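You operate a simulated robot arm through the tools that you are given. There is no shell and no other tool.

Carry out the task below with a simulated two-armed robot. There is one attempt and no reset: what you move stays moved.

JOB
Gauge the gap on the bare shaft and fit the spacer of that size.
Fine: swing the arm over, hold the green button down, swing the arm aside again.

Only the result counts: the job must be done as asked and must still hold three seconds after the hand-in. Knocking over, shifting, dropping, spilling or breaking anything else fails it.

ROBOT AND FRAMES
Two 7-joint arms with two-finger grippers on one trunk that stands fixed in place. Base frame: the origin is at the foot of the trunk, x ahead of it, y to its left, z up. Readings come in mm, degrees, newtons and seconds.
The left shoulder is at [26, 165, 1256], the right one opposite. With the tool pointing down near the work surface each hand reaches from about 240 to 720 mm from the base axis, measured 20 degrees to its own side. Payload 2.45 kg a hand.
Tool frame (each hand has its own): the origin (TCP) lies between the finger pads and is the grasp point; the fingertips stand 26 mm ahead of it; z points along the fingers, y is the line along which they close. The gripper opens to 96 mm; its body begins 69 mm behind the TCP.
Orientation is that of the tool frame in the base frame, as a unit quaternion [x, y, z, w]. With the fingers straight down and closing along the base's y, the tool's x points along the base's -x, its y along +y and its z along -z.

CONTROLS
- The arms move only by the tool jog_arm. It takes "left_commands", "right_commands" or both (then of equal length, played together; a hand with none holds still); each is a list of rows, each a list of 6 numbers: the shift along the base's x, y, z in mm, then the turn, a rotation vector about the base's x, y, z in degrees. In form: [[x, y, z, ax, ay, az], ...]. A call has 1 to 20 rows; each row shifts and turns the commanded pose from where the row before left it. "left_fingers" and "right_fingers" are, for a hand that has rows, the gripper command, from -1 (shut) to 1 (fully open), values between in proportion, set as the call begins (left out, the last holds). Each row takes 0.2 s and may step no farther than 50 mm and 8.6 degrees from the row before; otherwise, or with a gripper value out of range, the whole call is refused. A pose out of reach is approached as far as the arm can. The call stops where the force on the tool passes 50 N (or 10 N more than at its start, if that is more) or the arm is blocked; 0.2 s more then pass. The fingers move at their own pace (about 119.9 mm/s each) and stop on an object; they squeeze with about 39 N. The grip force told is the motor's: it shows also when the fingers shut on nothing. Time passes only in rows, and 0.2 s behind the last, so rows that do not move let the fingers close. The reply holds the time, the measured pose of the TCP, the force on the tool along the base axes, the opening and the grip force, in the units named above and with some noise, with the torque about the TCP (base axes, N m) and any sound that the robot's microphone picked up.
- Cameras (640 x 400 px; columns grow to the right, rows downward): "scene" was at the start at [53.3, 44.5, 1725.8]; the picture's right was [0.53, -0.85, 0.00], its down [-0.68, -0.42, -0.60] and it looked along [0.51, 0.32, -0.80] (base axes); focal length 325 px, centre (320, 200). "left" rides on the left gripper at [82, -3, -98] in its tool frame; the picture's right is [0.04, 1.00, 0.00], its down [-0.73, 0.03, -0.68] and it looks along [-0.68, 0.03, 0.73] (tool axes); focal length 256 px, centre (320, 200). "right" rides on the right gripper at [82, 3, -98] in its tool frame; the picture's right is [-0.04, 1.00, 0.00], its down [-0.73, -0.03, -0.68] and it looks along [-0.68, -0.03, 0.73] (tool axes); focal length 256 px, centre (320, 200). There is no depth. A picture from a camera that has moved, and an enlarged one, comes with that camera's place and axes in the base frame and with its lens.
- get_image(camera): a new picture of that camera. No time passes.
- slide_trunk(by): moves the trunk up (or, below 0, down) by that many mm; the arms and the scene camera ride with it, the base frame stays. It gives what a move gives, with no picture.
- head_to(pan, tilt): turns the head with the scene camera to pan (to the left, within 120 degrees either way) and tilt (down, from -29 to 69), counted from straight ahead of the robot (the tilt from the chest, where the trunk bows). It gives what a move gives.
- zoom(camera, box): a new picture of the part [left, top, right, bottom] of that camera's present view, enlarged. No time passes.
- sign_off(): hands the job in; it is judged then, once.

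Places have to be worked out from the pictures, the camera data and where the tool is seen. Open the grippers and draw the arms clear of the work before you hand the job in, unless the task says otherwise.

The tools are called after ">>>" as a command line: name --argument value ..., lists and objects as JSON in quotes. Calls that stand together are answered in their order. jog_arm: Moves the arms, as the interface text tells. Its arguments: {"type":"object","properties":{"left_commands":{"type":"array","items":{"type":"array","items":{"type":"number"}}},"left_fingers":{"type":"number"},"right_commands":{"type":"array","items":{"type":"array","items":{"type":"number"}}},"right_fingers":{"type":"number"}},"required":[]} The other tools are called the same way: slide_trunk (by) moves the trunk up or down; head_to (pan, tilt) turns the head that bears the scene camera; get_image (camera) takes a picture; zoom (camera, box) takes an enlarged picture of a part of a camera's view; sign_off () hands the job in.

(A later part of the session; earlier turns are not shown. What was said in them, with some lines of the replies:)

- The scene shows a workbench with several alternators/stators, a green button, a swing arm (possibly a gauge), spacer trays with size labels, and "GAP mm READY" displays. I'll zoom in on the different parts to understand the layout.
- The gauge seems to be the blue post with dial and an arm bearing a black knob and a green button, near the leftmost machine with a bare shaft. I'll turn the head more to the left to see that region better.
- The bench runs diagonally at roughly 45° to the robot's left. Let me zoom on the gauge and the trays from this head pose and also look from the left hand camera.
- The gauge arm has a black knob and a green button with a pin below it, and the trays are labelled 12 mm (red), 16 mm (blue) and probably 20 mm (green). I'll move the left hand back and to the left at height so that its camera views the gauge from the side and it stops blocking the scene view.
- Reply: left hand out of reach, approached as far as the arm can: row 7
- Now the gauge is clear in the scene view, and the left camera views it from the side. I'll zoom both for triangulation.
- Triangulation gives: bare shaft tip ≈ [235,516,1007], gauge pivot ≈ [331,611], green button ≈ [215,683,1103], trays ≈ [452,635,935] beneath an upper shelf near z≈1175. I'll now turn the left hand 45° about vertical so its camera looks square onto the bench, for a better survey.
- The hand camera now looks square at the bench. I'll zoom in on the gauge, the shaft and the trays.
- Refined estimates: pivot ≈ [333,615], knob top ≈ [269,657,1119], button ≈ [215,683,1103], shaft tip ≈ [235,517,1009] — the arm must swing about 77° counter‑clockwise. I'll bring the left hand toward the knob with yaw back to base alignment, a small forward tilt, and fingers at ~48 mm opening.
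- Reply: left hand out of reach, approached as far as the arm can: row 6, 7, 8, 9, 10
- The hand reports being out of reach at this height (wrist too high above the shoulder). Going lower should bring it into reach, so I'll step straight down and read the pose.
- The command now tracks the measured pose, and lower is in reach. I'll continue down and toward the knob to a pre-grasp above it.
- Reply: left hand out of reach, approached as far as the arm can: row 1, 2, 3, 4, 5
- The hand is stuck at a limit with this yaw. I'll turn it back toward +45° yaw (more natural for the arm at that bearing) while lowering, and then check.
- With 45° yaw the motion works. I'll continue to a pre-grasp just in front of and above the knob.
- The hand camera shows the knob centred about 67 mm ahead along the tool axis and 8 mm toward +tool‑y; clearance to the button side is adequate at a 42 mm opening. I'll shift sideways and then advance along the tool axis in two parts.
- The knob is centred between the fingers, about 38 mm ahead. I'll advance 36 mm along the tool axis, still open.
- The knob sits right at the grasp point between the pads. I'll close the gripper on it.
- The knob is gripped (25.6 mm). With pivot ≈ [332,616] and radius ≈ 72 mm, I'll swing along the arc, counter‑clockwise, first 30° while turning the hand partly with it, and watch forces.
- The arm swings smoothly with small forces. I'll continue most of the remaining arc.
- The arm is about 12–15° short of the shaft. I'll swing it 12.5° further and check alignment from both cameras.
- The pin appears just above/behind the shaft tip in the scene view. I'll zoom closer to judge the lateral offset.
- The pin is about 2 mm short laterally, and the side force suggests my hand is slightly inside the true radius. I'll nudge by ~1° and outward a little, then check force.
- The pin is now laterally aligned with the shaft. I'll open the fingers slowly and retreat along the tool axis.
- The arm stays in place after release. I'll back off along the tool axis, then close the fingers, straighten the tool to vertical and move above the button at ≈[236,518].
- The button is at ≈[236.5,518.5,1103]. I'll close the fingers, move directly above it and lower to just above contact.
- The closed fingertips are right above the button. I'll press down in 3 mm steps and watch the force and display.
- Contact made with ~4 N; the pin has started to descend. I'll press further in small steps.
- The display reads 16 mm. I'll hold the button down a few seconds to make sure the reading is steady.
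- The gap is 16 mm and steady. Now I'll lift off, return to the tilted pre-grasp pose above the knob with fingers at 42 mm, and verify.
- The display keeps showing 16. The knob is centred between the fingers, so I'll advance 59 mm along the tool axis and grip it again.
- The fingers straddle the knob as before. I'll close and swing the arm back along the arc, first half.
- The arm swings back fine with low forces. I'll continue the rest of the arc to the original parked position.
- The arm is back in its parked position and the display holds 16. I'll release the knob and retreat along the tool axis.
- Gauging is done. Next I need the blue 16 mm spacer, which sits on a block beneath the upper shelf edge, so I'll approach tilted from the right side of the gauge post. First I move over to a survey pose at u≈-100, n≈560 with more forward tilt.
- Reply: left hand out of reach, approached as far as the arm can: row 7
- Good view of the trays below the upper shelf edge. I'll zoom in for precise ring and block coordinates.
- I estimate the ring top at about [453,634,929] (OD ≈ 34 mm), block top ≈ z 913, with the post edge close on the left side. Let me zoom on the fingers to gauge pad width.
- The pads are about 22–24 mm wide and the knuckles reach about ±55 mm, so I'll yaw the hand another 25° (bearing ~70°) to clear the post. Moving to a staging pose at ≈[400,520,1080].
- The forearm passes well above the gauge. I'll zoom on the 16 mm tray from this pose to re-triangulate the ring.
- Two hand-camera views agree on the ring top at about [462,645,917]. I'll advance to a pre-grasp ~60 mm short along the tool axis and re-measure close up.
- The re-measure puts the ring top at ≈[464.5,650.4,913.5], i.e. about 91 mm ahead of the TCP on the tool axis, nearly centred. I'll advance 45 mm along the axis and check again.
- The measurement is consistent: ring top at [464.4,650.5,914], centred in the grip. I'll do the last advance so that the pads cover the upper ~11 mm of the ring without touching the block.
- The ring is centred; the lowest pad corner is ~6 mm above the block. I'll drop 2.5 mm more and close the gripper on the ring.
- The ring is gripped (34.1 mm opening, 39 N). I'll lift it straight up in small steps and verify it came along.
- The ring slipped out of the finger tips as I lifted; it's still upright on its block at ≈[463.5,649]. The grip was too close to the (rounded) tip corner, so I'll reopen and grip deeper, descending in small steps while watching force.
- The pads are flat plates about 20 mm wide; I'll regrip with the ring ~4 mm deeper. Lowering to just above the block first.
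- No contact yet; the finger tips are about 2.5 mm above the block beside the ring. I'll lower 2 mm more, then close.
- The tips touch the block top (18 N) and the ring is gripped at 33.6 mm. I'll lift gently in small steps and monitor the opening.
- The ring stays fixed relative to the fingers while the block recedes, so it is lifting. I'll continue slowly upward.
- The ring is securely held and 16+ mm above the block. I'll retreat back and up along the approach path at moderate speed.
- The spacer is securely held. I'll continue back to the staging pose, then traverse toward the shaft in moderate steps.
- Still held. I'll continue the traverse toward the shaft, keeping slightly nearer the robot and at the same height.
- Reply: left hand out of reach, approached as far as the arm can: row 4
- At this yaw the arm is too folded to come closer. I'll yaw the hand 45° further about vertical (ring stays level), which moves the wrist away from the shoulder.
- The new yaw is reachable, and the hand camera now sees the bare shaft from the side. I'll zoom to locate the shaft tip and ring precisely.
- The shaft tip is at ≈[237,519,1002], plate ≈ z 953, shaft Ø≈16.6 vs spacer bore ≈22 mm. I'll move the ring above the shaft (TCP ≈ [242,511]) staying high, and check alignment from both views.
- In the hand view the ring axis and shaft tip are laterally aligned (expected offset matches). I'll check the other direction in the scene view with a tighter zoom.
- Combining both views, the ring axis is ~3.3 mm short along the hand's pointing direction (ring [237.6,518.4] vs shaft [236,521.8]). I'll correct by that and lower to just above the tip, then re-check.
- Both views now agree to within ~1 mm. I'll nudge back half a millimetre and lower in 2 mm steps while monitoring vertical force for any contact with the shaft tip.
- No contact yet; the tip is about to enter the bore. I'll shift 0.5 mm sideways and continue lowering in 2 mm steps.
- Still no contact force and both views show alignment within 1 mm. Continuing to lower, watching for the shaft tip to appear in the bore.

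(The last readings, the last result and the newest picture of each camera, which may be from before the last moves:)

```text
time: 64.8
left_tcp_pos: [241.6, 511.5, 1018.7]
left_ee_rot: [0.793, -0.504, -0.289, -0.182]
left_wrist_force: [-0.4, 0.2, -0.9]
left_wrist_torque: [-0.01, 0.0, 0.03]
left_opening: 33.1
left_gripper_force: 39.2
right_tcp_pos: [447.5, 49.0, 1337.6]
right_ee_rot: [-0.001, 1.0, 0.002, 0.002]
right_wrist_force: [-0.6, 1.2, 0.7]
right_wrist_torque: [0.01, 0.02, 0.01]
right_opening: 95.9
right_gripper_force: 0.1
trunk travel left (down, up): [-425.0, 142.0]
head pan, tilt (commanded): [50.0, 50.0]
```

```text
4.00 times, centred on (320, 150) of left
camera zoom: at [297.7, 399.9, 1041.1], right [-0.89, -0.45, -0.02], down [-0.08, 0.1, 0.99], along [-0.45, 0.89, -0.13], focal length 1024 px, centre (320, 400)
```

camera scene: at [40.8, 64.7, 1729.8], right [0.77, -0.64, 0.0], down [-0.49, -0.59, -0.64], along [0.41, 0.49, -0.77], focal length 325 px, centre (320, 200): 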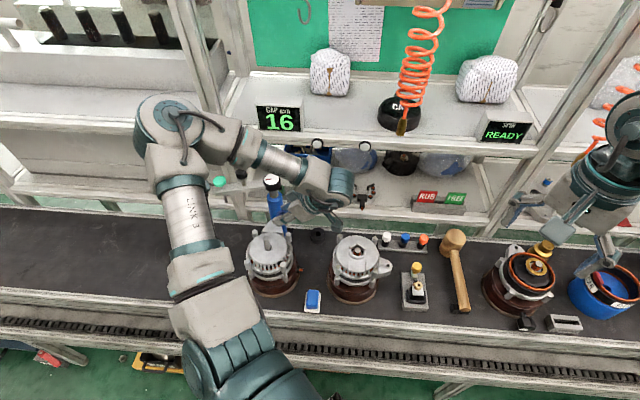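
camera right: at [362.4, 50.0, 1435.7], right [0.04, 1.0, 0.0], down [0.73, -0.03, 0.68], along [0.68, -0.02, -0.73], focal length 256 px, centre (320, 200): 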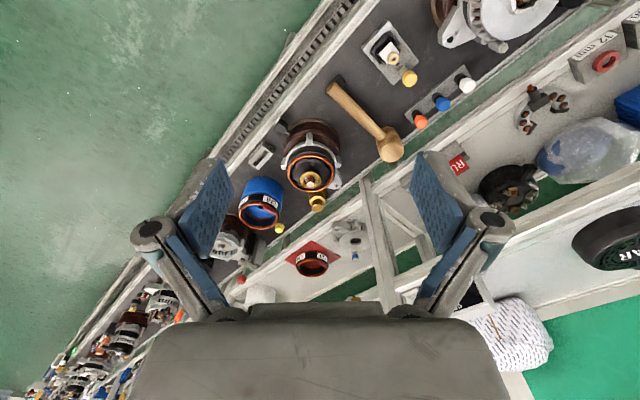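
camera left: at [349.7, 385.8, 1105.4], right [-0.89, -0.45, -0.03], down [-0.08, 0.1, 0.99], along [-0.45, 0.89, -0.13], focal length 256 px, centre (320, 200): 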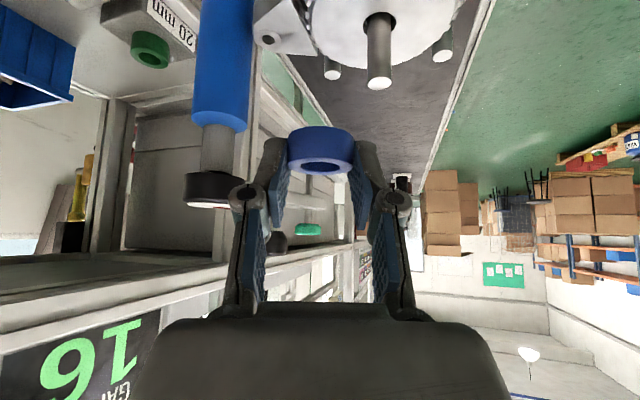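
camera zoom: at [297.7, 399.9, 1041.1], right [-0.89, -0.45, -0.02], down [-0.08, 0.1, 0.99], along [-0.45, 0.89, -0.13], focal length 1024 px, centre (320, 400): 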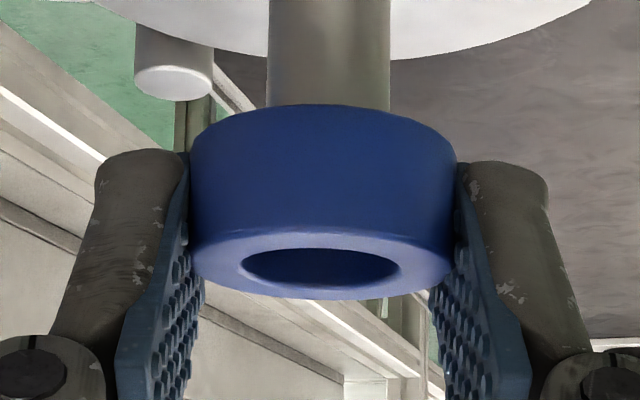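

Still no contact force at a depth where the tip should be inside the bore. I'll continue lowering to see the tip emerge through the hole.

>>> jog_arm --left_commands '[[0, 0, -2, 0, 0, 0], [0, 0, -2, 0, 0, 0], [0, 0, -2, 0, 0, 0], [0, 0, -2, 0, 0, 0], [0, 0, 0, 0, 0, 0]]'

>>> zoom --camera "left" --box '[260, 100, 380, 200]'

>>> zoom --camera "scene" --box '[250, 205, 298, 245]'

```text
time: 66.0
left_tcp_pos: [241.6, 512.6, 1012.0]
left_ee_rot: [0.793, -0.504, -0.289, -0.182]
left_wrist_force: [0.8, 0.2, 0.0]
left_wrist_torque: [-0.01, -0.02, 0.02]
left_opening: 33.2
left_gripper_force: 38.7
right_tcp_pos: [448.1, 48.9, 1338.2]
right_ee_rot: [0.0, 1.0, 0.002, 0.001]
right_wrist_force: [0.2, 0.0, 0.0]
right_wrist_torque: [-0.01, 0.04, -0.02]
right_opening: 95.8
right_gripper_force: 0.1
trunk travel left (down, up): [-425.0, 142.0]
head pan, tilt (commanded): [50.0, 50.0]
```

```text
4.00 times, centred on (320, 150) of left
camera zoom: at [297.9, 399.6, 1033.4], right [-0.89, -0.45, -0.02], down [-0.08, 0.1, 0.99], along [-0.45, 0.89, -0.13], focal length 1024 px, centre (320, 400)
```

zoom: 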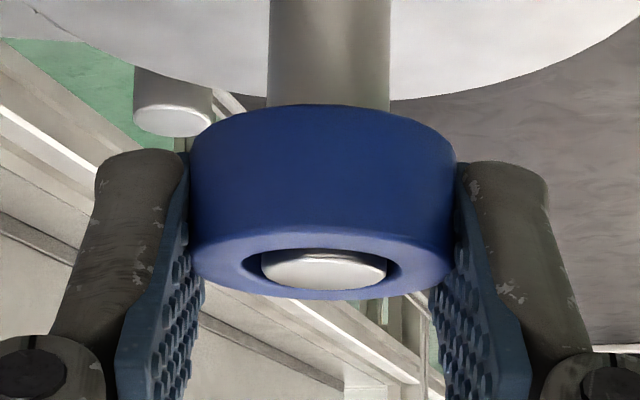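

```text
10.00 times, centred on (274, 225) of scene
camera zoom: at [40.5, 65.0, 1729.8], right [0.77, -0.64, 0.0], down [-0.49, -0.59, -0.64], along [0.41, 0.49, -0.77], focal length 3247 px, centre (780, -50)
```

zoom: 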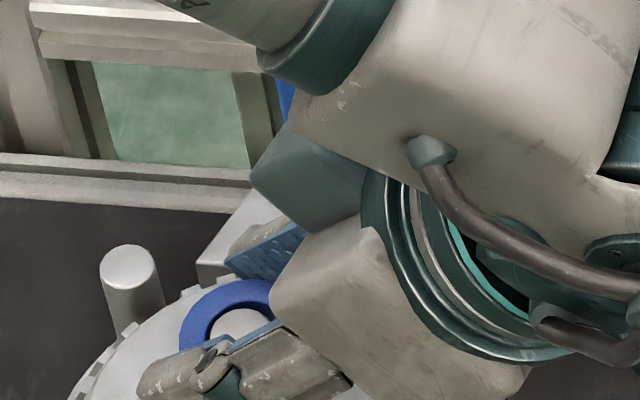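

The shaft tip is now visible through the bore: the spacer is on the shaft. I'll lower further toward the plate.

>>> jog_arm --left_commands '[[0, 0, -2.5, 0, 0, 0], [0, 0, -2.5, 0, 0, 0], [0, 0, -2.5, 0, 0, 0], [0, 0, -2.5, 0, 0, 0], [0, 0, -2.5, 0, 0, 0], [0, 0, -2.5, 0, 0, 0], [0, 0, 0, 0, 0, 0]]'

>>> zoom --camera "left" --box '[240, 80, 400, 200]'

>>> zoom --camera "scene" --box '[240, 200, 310, 260]'

```text
time: 67.6
left_tcp_pos: [240.3, 512.8, 995.5]
left_ee_rot: [0.794, -0.503, -0.29, -0.181]
left_wrist_force: [-0.5, 0.1, -0.3]
left_wrist_torque: [0.01, 0.0, -0.02]
left_opening: 33.1
left_gripper_force: 38.5
right_tcp_pos: [447.3, 48.7, 1337.2]
right_ee_rot: [0.001, 1.0, 0.002, 0.002]
right_wrist_force: [0.3, 0.0, -0.1]
right_wrist_torque: [0.0, -0.02, 0.01]
right_opening: 96.0
right_gripper_force: 0.0
trunk travel left (down, up): [-425.0, 142.0]
head pan, tilt (commanded): [50.0, 50.0]
```

```text
3.33 times, centred on (320, 140) of left
camera zoom: at [297.3, 399.8, 1018.3], right [-0.89, -0.45, -0.02], down [-0.08, 0.1, 0.99], along [-0.45, 0.89, -0.13], focal length 853 px, centre (320, 400)
```

zoom: 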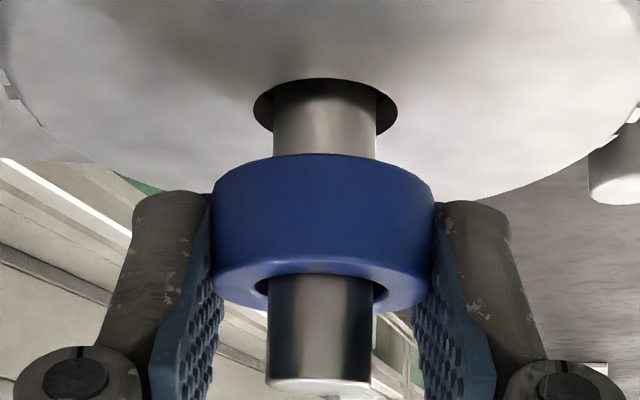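

```text
6.67 times, centred on (275, 230) of scene
camera zoom: at [40.6, 65.0, 1729.8], right [0.77, -0.64, 0.0], down [-0.49, -0.59, -0.64], along [0.41, 0.49, -0.77], focal length 2165 px, centre (620, 0)
```

zoom: 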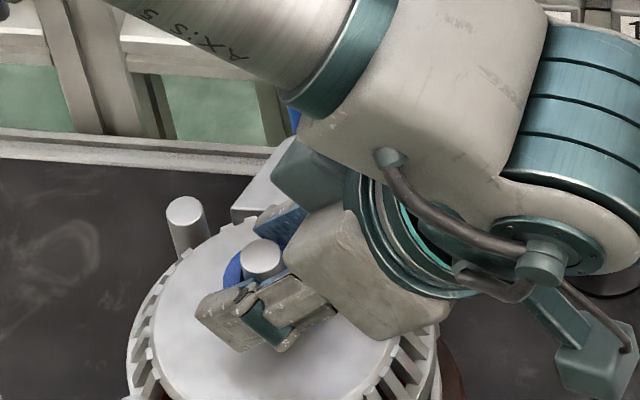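

The spacer slides freely down the shaft. About 12–14 mm remain to the plate, so I continue in smaller steps.

>>> jog_arm --left_commands '[[0, 0, -2, 0, 0, 0], [0, 0, -2, 0, 0, 0], [0, 0, -2, 0, 0, 0], [0, 0, -2, 0, 0, 0], [0, 0, 0, 0, 0, 0]]'

>>> zoom --camera "left" --box '[240, 80, 400, 200]'

```text
time: 68.8
left_tcp_pos: [240.7, 510.9, 988.4]
left_ee_rot: [0.793, -0.504, -0.289, -0.183]
left_wrist_force: [-0.2, -0.4, 0.0]
left_wrist_torque: [-0.03, -0.03, -0.02]
left_opening: 33.1
left_gripper_force: 38.7
right_tcp_pos: [447.5, 49.1, 1337.2]
right_ee_rot: [0.0, 1.0, 0.001, 0.001]
right_wrist_force: [0.1, -0.2, 0.1]
right_wrist_torque: [-0.01, -0.03, -0.02]
right_opening: 95.8
right_gripper_force: 0.1
trunk travel left (down, up): [-425.0, 142.0]
head pan, tilt (commanded): [50.0, 50.0]
```

```text
3.33 times, centred on (320, 140) of left
camera zoom: at [297.8, 399.3, 1009.9], right [-0.89, -0.45, -0.02], down [-0.08, 0.1, 0.99], along [-0.45, 0.89, -0.13], focal length 853 px, centre (320, 400)
```

zoom: 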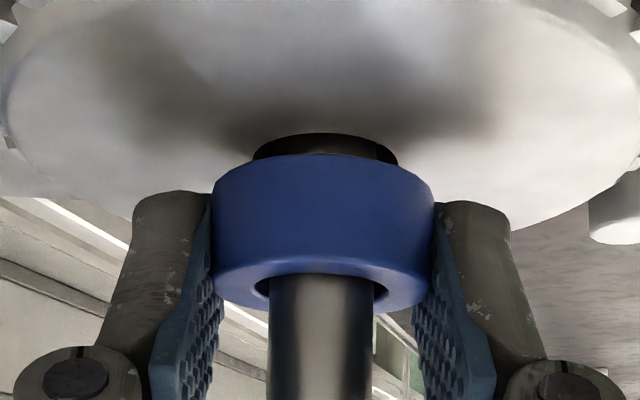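

Now about 5 mm above the plate. I'll go down in 1 mm steps.

>>> jog_arm --left_commands '[[0, 0, -1, 0, 0, 0], [0, 0, -1, 0, 0, 0], [0, 0, -1, 0, 0, 0], [0, 0, -1, 0, 0, 0], [0, 0, 0, 0, 0, 0]]'

>>> zoom --camera "left" --box '[240, 80, 400, 200]'

```text
time: 70.0
left_tcp_pos: [242.4, 513.4, 983.8]
left_ee_rot: [0.793, -0.505, -0.289, -0.183]
left_wrist_force: [-1.3, 0.0, -0.6]
left_wrist_torque: [-0.02, -0.04, 0.02]
left_opening: 33.2
left_gripper_force: 39.1
right_tcp_pos: [447.2, 48.8, 1337.5]
right_ee_rot: [0.0, 1.0, 0.001, 0.001]
right_wrist_force: [0.3, -0.2, -1.0]
right_wrist_torque: [-0.01, 0.01, 0.0]
right_opening: 95.9
right_gripper_force: 0.1
trunk travel left (down, up): [-425.0, 142.0]
head pan, tilt (commanded): [50.0, 50.0]
```

```text
3.33 times, centred on (320, 140) of left
camera zoom: at [298.0, 400.2, 1006.2], right [-0.89, -0.45, -0.02], down [-0.08, 0.1, 0.99], along [-0.45, 0.89, -0.13], focal length 853 px, centre (320, 400)
```

zoom: 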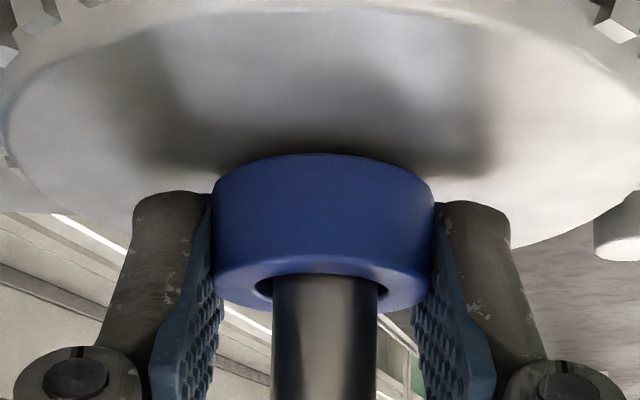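

Very close to the plate and no force yet. Continuing 1 mm at a time.

>>> jog_arm --left_commands '[[0, 0, -1, 0, 0, 0], [0, 0, -1, 0, 0, 0], [0, 0, 0, 0, 0, 0]]'

>>> zoom --camera "left" --box '[240, 80, 400, 200]'

```text
time: 70.8
left_tcp_pos: [241.1, 512.4, 980.8]
left_ee_rot: [0.793, -0.504, -0.288, -0.183]
left_wrist_force: [0.1, -1.0, -1.2]
left_wrist_torque: [-0.01, -0.01, 0.0]
left_opening: 33.2
left_gripper_force: 39.3
right_tcp_pos: [447.6, 47.6, 1338.0]
right_ee_rot: [0.0, 1.0, 0.002, 0.002]
right_wrist_force: [0.5, 0.2, -0.1]
right_wrist_torque: [-0.02, 0.0, -0.01]
right_opening: 96.0
right_gripper_force: 0.2
trunk travel left (down, up): [-425.0, 142.0]
head pan, tilt (commanded): [50.0, 50.0]
```

```text
3.33 times, centred on (320, 140) of left
camera zoom: at [298.0, 400.1, 1004.6], right [-0.89, -0.45, -0.02], down [-0.08, 0.1, 0.99], along [-0.45, 0.89, -0.13], focal length 853 px, centre (320, 400)
```

zoom: 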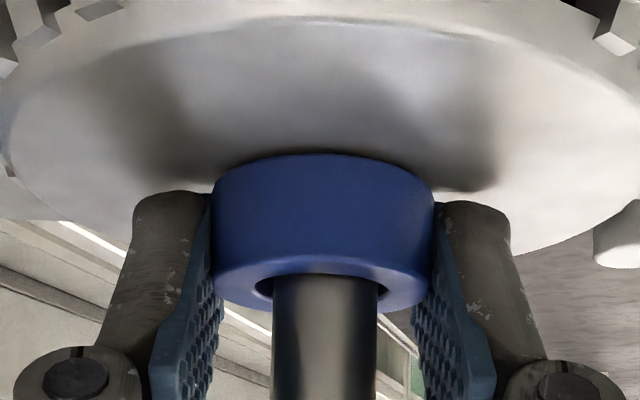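

>>> jog_arm --left_commands '[[0, 0, -1, 0, 0, 0], [0, 0, -1, 0, 0, 0], [0, 0, 0, 0, 0, 0]]'

>>> zoom --camera "left" --box '[240, 80, 400, 200]'

```text
time: 71.6
left_tcp_pos: [240.1, 512.0, 982.3]
left_ee_rot: [0.793, -0.504, -0.289, -0.186]
left_wrist_force: [0.6, 6.3, 18.7]
left_wrist_torque: [0.1, 0.15, -0.03]
left_opening: 32.9
left_gripper_force: 38.7
right_tcp_pos: [446.8, 48.7, 1339.5]
right_ee_rot: [0.0, 1.0, 0.002, 0.0]
right_wrist_force: [-0.2, 0.1, -0.6]
right_wrist_torque: [0.0, 0.03, 0.0]
right_opening: 95.9
right_gripper_force: 0.1
trunk travel left (down, up): [-425.0, 142.0]
head pan, tilt (commanded): [50.0, 50.0]
```

```text
3.33 times, centred on (320, 140) of left
camera zoom: at [297.7, 399.5, 1003.5], right [-0.89, -0.45, -0.03], down [-0.08, 0.1, 0.99], along [-0.45, 0.89, -0.12], focal length 853 px, centre (320, 400)
```

zoom: 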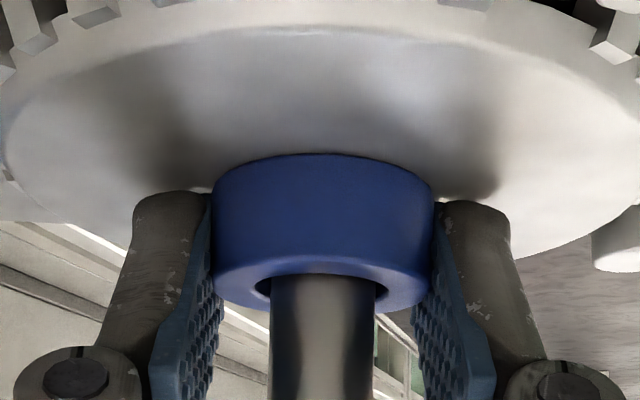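

Contact with the plate (≈19 N). I'll open the fingers gently in place to release the spacer.

>>> jog_arm --left_commands '[[0, 0, 0.3, 0, 0, 0], [0, 0, 0, 0, 0, 0], [0, 0, 0, 0, 0, 0]]' --left_fingers -0.1

>>> zoom --camera "left" --box '[240, 80, 400, 200]'

>>> zoom --camera "scene" --box '[240, 200, 310, 260]'

```text
time: 72.4
left_tcp_pos: [240.0, 510.6, 981.5]
left_ee_rot: [0.793, -0.504, -0.29, -0.183]
left_wrist_force: [-1.1, 2.7, 6.4]
left_wrist_torque: [0.1, 0.07, -0.04]
left_opening: 44.0
left_gripper_force: 0.0
right_tcp_pos: [447.1, 49.4, 1337.6]
right_ee_rot: [0.0, 1.0, 0.002, 0.001]
right_wrist_force: [0.6, -0.5, 0.3]
right_wrist_torque: [-0.03, -0.02, 0.0]
right_opening: 95.6
right_gripper_force: 0.0
trunk travel left (down, up): [-425.0, 142.0]
head pan, tilt (commanded): [50.0, 50.0]
```

```text
3.33 times, centred on (320, 140) of left
camera zoom: at [297.0, 399.2, 1002.8], right [-0.89, -0.45, -0.02], down [-0.08, 0.1, 0.99], along [-0.45, 0.89, -0.13], focal length 853 px, centre (320, 400)
```

zoom: 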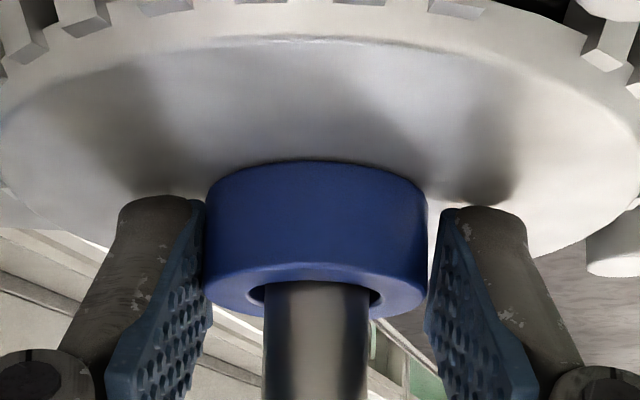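

```text
6.67 times, centred on (275, 230) of scene
camera zoom: at [39.4, 64.7, 1729.9], right [0.77, -0.64, 0.0], down [-0.49, -0.59, -0.64], along [0.41, 0.49, -0.77], focal length 2165 px, centre (620, 0)
```

zoom: 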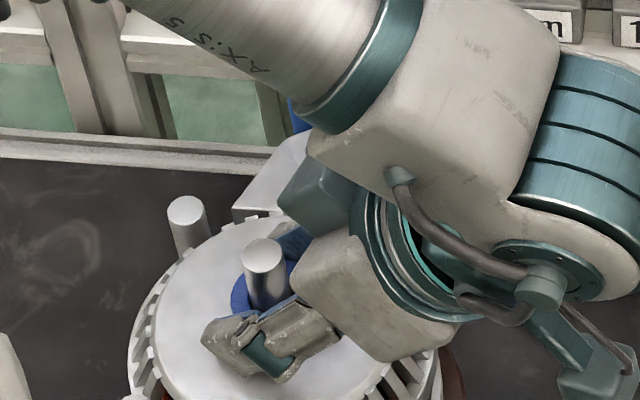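

Released; the spacer sits on the plate around the shaft. I'll open a bit more, lift slightly, then retreat along the tool axis.

>>> jog_arm --left_commands '[[0, 0, 1, 0, 0, 0], [0, 0, 2, 0, 0, 0], [0, 0, 3, 0, 0, 0], [0, 0, 0, 0, 0, 0]]' --left_fingers 0.05

>>> zoom --camera "left" --box '[240, 80, 400, 200]'

```text
time: 73.4
left_tcp_pos: [240.8, 512.1, 985.8]
left_ee_rot: [0.793, -0.504, -0.288, -0.183]
left_wrist_force: [0.2, 0.8, -0.6]
left_wrist_torque: [0.02, -0.04, -0.01]
left_opening: 50.4
left_gripper_force: 0.0
right_tcp_pos: [448.0, 49.2, 1338.6]
right_ee_rot: [-0.001, 1.0, 0.001, 0.001]
right_wrist_force: [-0.4, -0.1, -0.3]
right_wrist_torque: [0.04, -0.04, -0.01]
right_opening: 96.1
right_gripper_force: 0.0
trunk travel left (down, up): [-425.0, 142.0]
head pan, tilt (commanded): [50.0, 50.0]
```

```text
3.33 times, centred on (320, 140) of left
camera zoom: at [297.7, 399.8, 1008.4], right [-0.89, -0.45, -0.02], down [-0.08, 0.1, 0.99], along [-0.45, 0.89, -0.13], focal length 853 px, centre (320, 400)
```

zoom: 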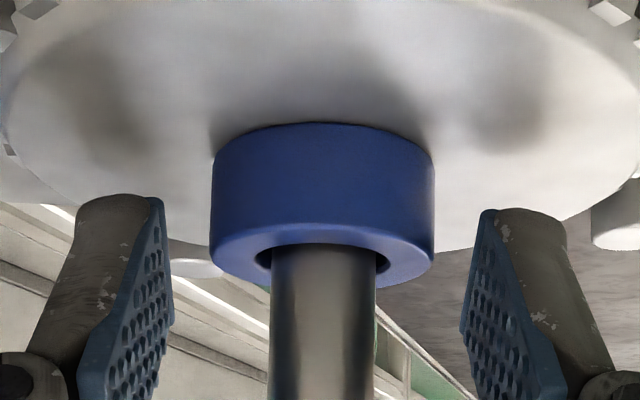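

The spacer stays flat on the plate while the fingers clear it. Retreating along the tool axis.

>>> jog_arm --left_commands '[[2, -4.3, 5.7, 0, 0, 0], [4.1, -8.7, 11.5, 0, 0, 0], [4.1, -8.7, 11.5, 0, 0, 0], [4.1, -8.7, 11.5, 0, 0, 0], [4.1, -8.7, 11.5, 0, 0, 0], [4.1, -8.7, 11.5, 0, 0, 0], [4.1, -8.7, 11.5, 0, 0, 0], [4.1, -8.7, 11.5, 0, 0, 0]]'

>>> get_image --camera "left"

>>> get_image --camera "scene"

>>> zoom --camera "scene" --box '[200, 165, 340, 265]'

```text
time: 75.2
left_tcp_pos: [273.0, 446.3, 1072.9]
left_ee_rot: [0.793, -0.504, -0.289, -0.183]
left_wrist_force: [0.7, 0.1, 0.9]
left_wrist_torque: [-0.01, -0.02, 0.01]
left_opening: 50.5
left_gripper_force: 0.0
right_tcp_pos: [448.8, 48.0, 1337.1]
right_ee_rot: [0.0, 1.0, 0.001, 0.001]
right_wrist_force: [0.0, 0.6, -0.1]
right_wrist_torque: [0.04, -0.01, 0.02]
right_opening: 96.4
right_gripper_force: 0.0
trunk travel left (down, up): [-425.0, 142.0]
head pan, tilt (commanded): [50.0, 50.0]
```

```text
taken
camera left: at [329.2, 334.1, 1094.8], right [-0.89, -0.45, -0.03], down [-0.08, 0.1, 0.99], along [-0.45, 0.89, -0.13], focal length 256 px, centre (320, 200)
```

left: 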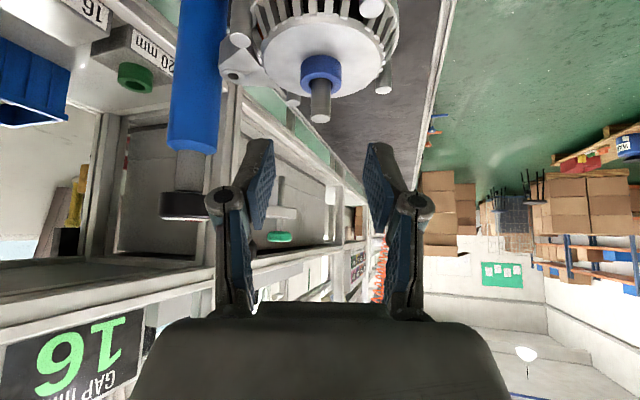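

```text
taken
camera scene: at [41.1, 63.3, 1729.9], right [0.77, -0.64, 0.0], down [-0.49, -0.59, -0.64], along [0.41, 0.49, -0.77], focal length 325 px, centre (320, 200)
```

scene: 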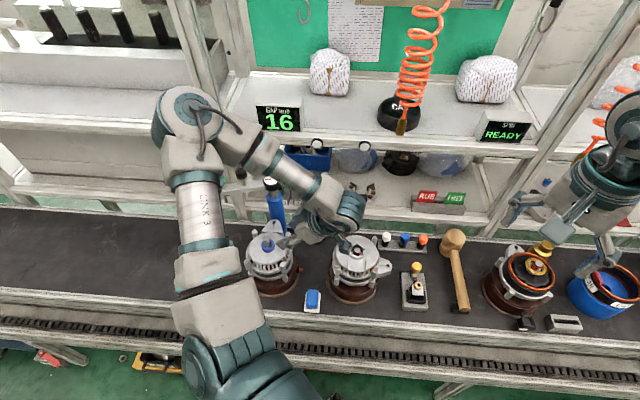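

```text
4.00 times, centred on (270, 215) of scene
camera zoom: at [41.1, 63.3, 1729.9], right [0.77, -0.64, 0.0], down [-0.49, -0.59, -0.64], along [0.41, 0.49, -0.77], focal length 1299 px, centre (520, 140)
```

zoom: 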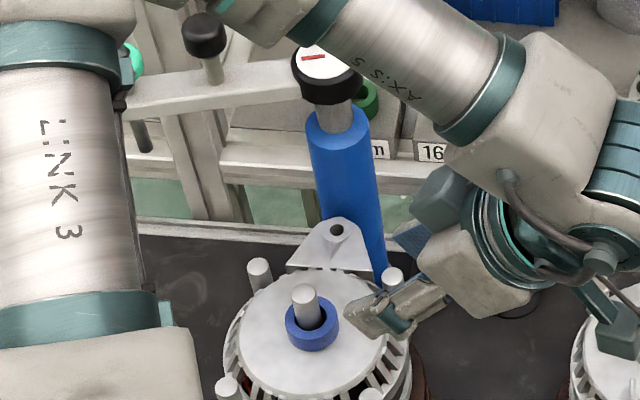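

The blue 16 mm spacer is seated on the shaft and everything else looks undisturbed. I'll draw the left arm up and clear of the work, opening the gripper.

>>> jog_arm --left_commands '[[0, -3, 18, 0, 0, 0], [0, -3, 20, 0, 0, 0], [0, -3, 20, 0, 0, 0], [0, -3, 20, 0, 0, 0], [0, -3, 20, 0, 0, 0], [0, -3, 20, 0, 0, 0], [0, -3, 20, 0, 0, 0], [0, -3, 20, 0, 0, 0], [0, -3, 20, 0, 0, 0], [0, 0, 0, 0, 0, 0]]' --left_fingers 0.5

>>> get_image --camera "scene"

```text
time: 77.4
left_tcp_pos: [271.4, 419.9, 1251.9]
left_ee_rot: [0.793, -0.505, -0.289, -0.183]
left_wrist_force: [0.3, 0.1, 0.5]
left_wrist_torque: [-0.02, 0.02, 0.0]
left_opening: 72.2
left_gripper_force: 0.2
right_tcp_pos: [446.7, 48.9, 1337.3]
right_ee_rot: [0.0, 1.0, 0.002, 0.0]
right_wrist_force: [-0.4, 0.1, -0.8]
right_wrist_torque: [0.05, 0.01, -0.01]
right_opening: 96.1
right_gripper_force: 0.0
trunk travel left (down, up): [-425.0, 142.0]
head pan, tilt (commanded): [50.0, 50.0]
```

```text
taken
camera scene: at [40.7, 63.6, 1729.9], right [0.77, -0.64, 0.0], down [-0.49, -0.59, -0.64], along [0.41, 0.49, -0.77], focal length 325 px, centre (320, 200)
```

scene: 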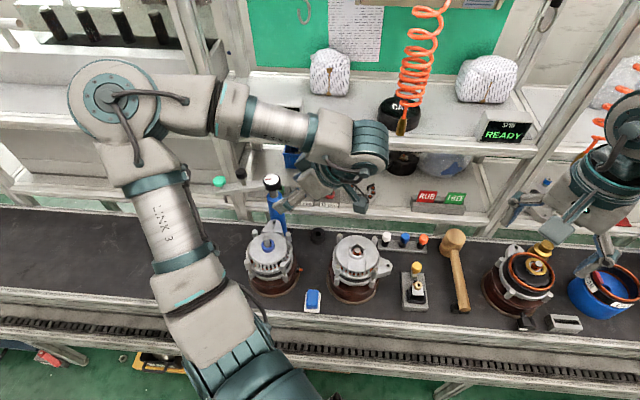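

The workspace looks good. I'll straighten the hand and raise it further away from the work.

>>> jog_arm --left_commands '[[0, -8, 10, -6, -2.8, 0], [0, -8, 10, -6, -2.8, 0], [0, -8, 10, -6, -2.8, 0], [0, -8, 10, -6, -2.8, 0], [0, -8, 10, -6, -2.8, 0], [0, -8, 10, -6, -2.8, -4], [0, 0, 0, 0, 0, -8], [0, 0, 0, 0, 0, -8], [0, 0, 0, 0, 0, 0]]' --left_fingers 1

>>> get_image --camera "scene"

>>> zoom --camera "scene" --box '[200, 165, 360, 285]'

>>> zoom --camera "scene" --box '[250, 215, 290, 245]'

```text
time: 79.4
left_tcp_pos: [271.8, 373.4, 1310.7]
left_ee_rot: [0.738, -0.675, -0.001, -0.002]
left_wrist_force: [0.1, -0.7, -1.0]
left_wrist_torque: [-0.02, -0.01, -0.04]
left_opening: 95.8
left_gripper_force: 0.1
right_tcp_pos: [447.4, 48.4, 1337.9]
right_ee_rot: [0.0, 1.0, 0.002, 0.001]
right_wrist_force: [-0.1, -0.5, -0.7]
right_wrist_torque: [0.01, -0.01, 0.0]
right_opening: 95.8
right_gripper_force: 0.0
trunk travel left (down, up): [-425.0, 142.0]
head pan, tilt (commanded): [50.0, 50.0]
```

```text
taken
camera scene: at [39.9, 64.6, 1729.9], right [0.77, -0.64, 0.0], down [-0.49, -0.59, -0.64], along [0.41, 0.49, -0.77], focal length 325 px, centre (320, 200)
```

scene: 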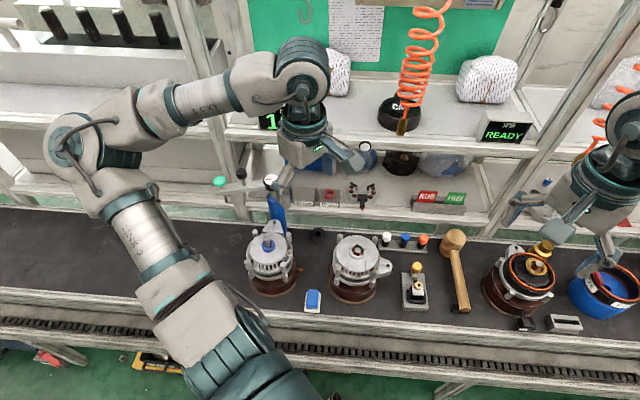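

```text
3.33 times, centred on (280, 225) of scene
camera zoom: at [39.9, 64.6, 1729.9], right [0.77, -0.64, 0.0], down [-0.49, -0.59, -0.64], along [0.41, 0.49, -0.77], focal length 1082 px, centre (453, 117)
```

zoom: 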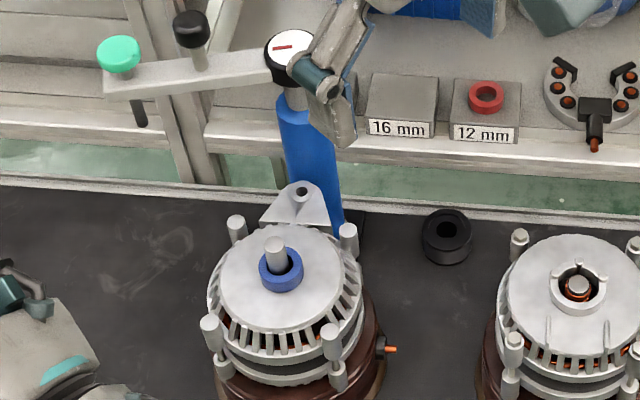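

```text
13.33 times, centred on (270, 230) of scene
camera zoom: at [39.9, 64.6, 1729.9], right [0.77, -0.64, 0.0], down [-0.49, -0.59, -0.64], along [0.41, 0.49, -0.77], focal length 4330 px, centre (987, -200)
```

zoom: 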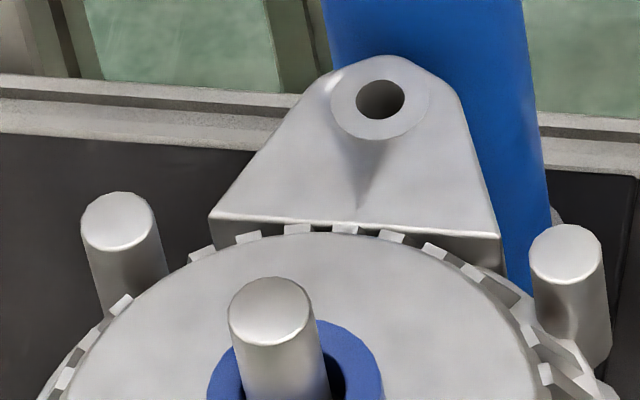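

The spacer is on the shaft, the gauge arm is parked aside, and both arms are clear. One last close check of the seating before handing in.

>>> zoom --camera "scene" --box '[245, 225, 295, 265]'

>>> zoom --camera "left" --box '[200, 0, 520, 200]'

```text
10.00 times, centred on (270, 245) of scene
camera zoom: at [39.9, 64.6, 1729.9], right [0.77, -0.64, 0.0], down [-0.49, -0.59, -0.64], along [0.41, 0.49, -0.77], focal length 3247 px, centre (820, -250)
```

zoom: 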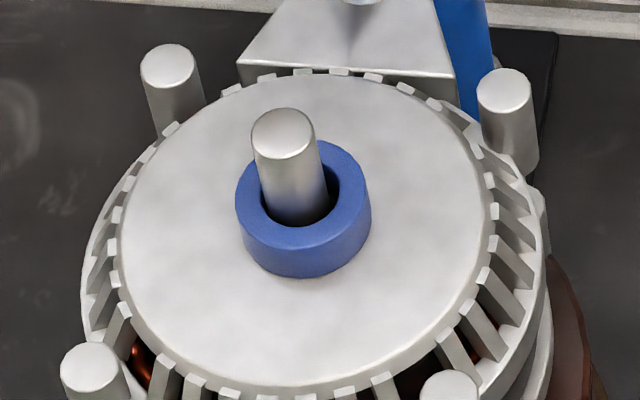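

```text
2.00 times, centred on (360, 100) of left
camera zoom: at [282.5, 291.5, 1408.7], right [-0.99, -0.13, 0.0], down [-0.09, 0.72, 0.68], along [-0.09, 0.68, -0.73], focal length 512 px, centre (240, 400)
```

zoom: 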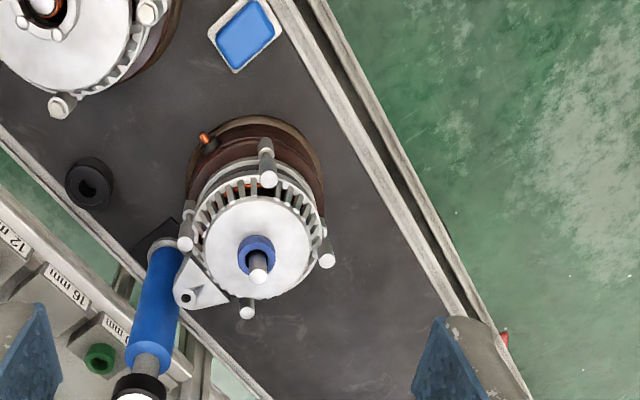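

The 16 mm spacer is flat on the plate around the shaft, the gauge arm is back in its parked position, the other spacers are untouched, and both grippers are open and clear. I'm handing the job in.

>>> sign_off

```text
The job is handed in.
```

The gauge read a gap of 16 mm, and I fitted the blue 16 mm spacer on the bare shaft. It sits flat on the plate with the shaft through it.

- **Gauging:** I swung the arm over the shaft and held the green button down for about three seconds. The reading stayed at 16, and I swung the arm back to where it started.
- **Spacer pickup:** My first lift lost the spacer off the fingertips. It stayed upright on its block, and the second, deeper grip held.
- **Other items:** In the last pictures the 12 mm and 20 mm spacers were still on their blocks, and I saw nothing knocked or shifted.
- **Hand-in:** Both grippers were open and both arms clear of the work. The sign-off was accepted, but it gave no verdict on the result.
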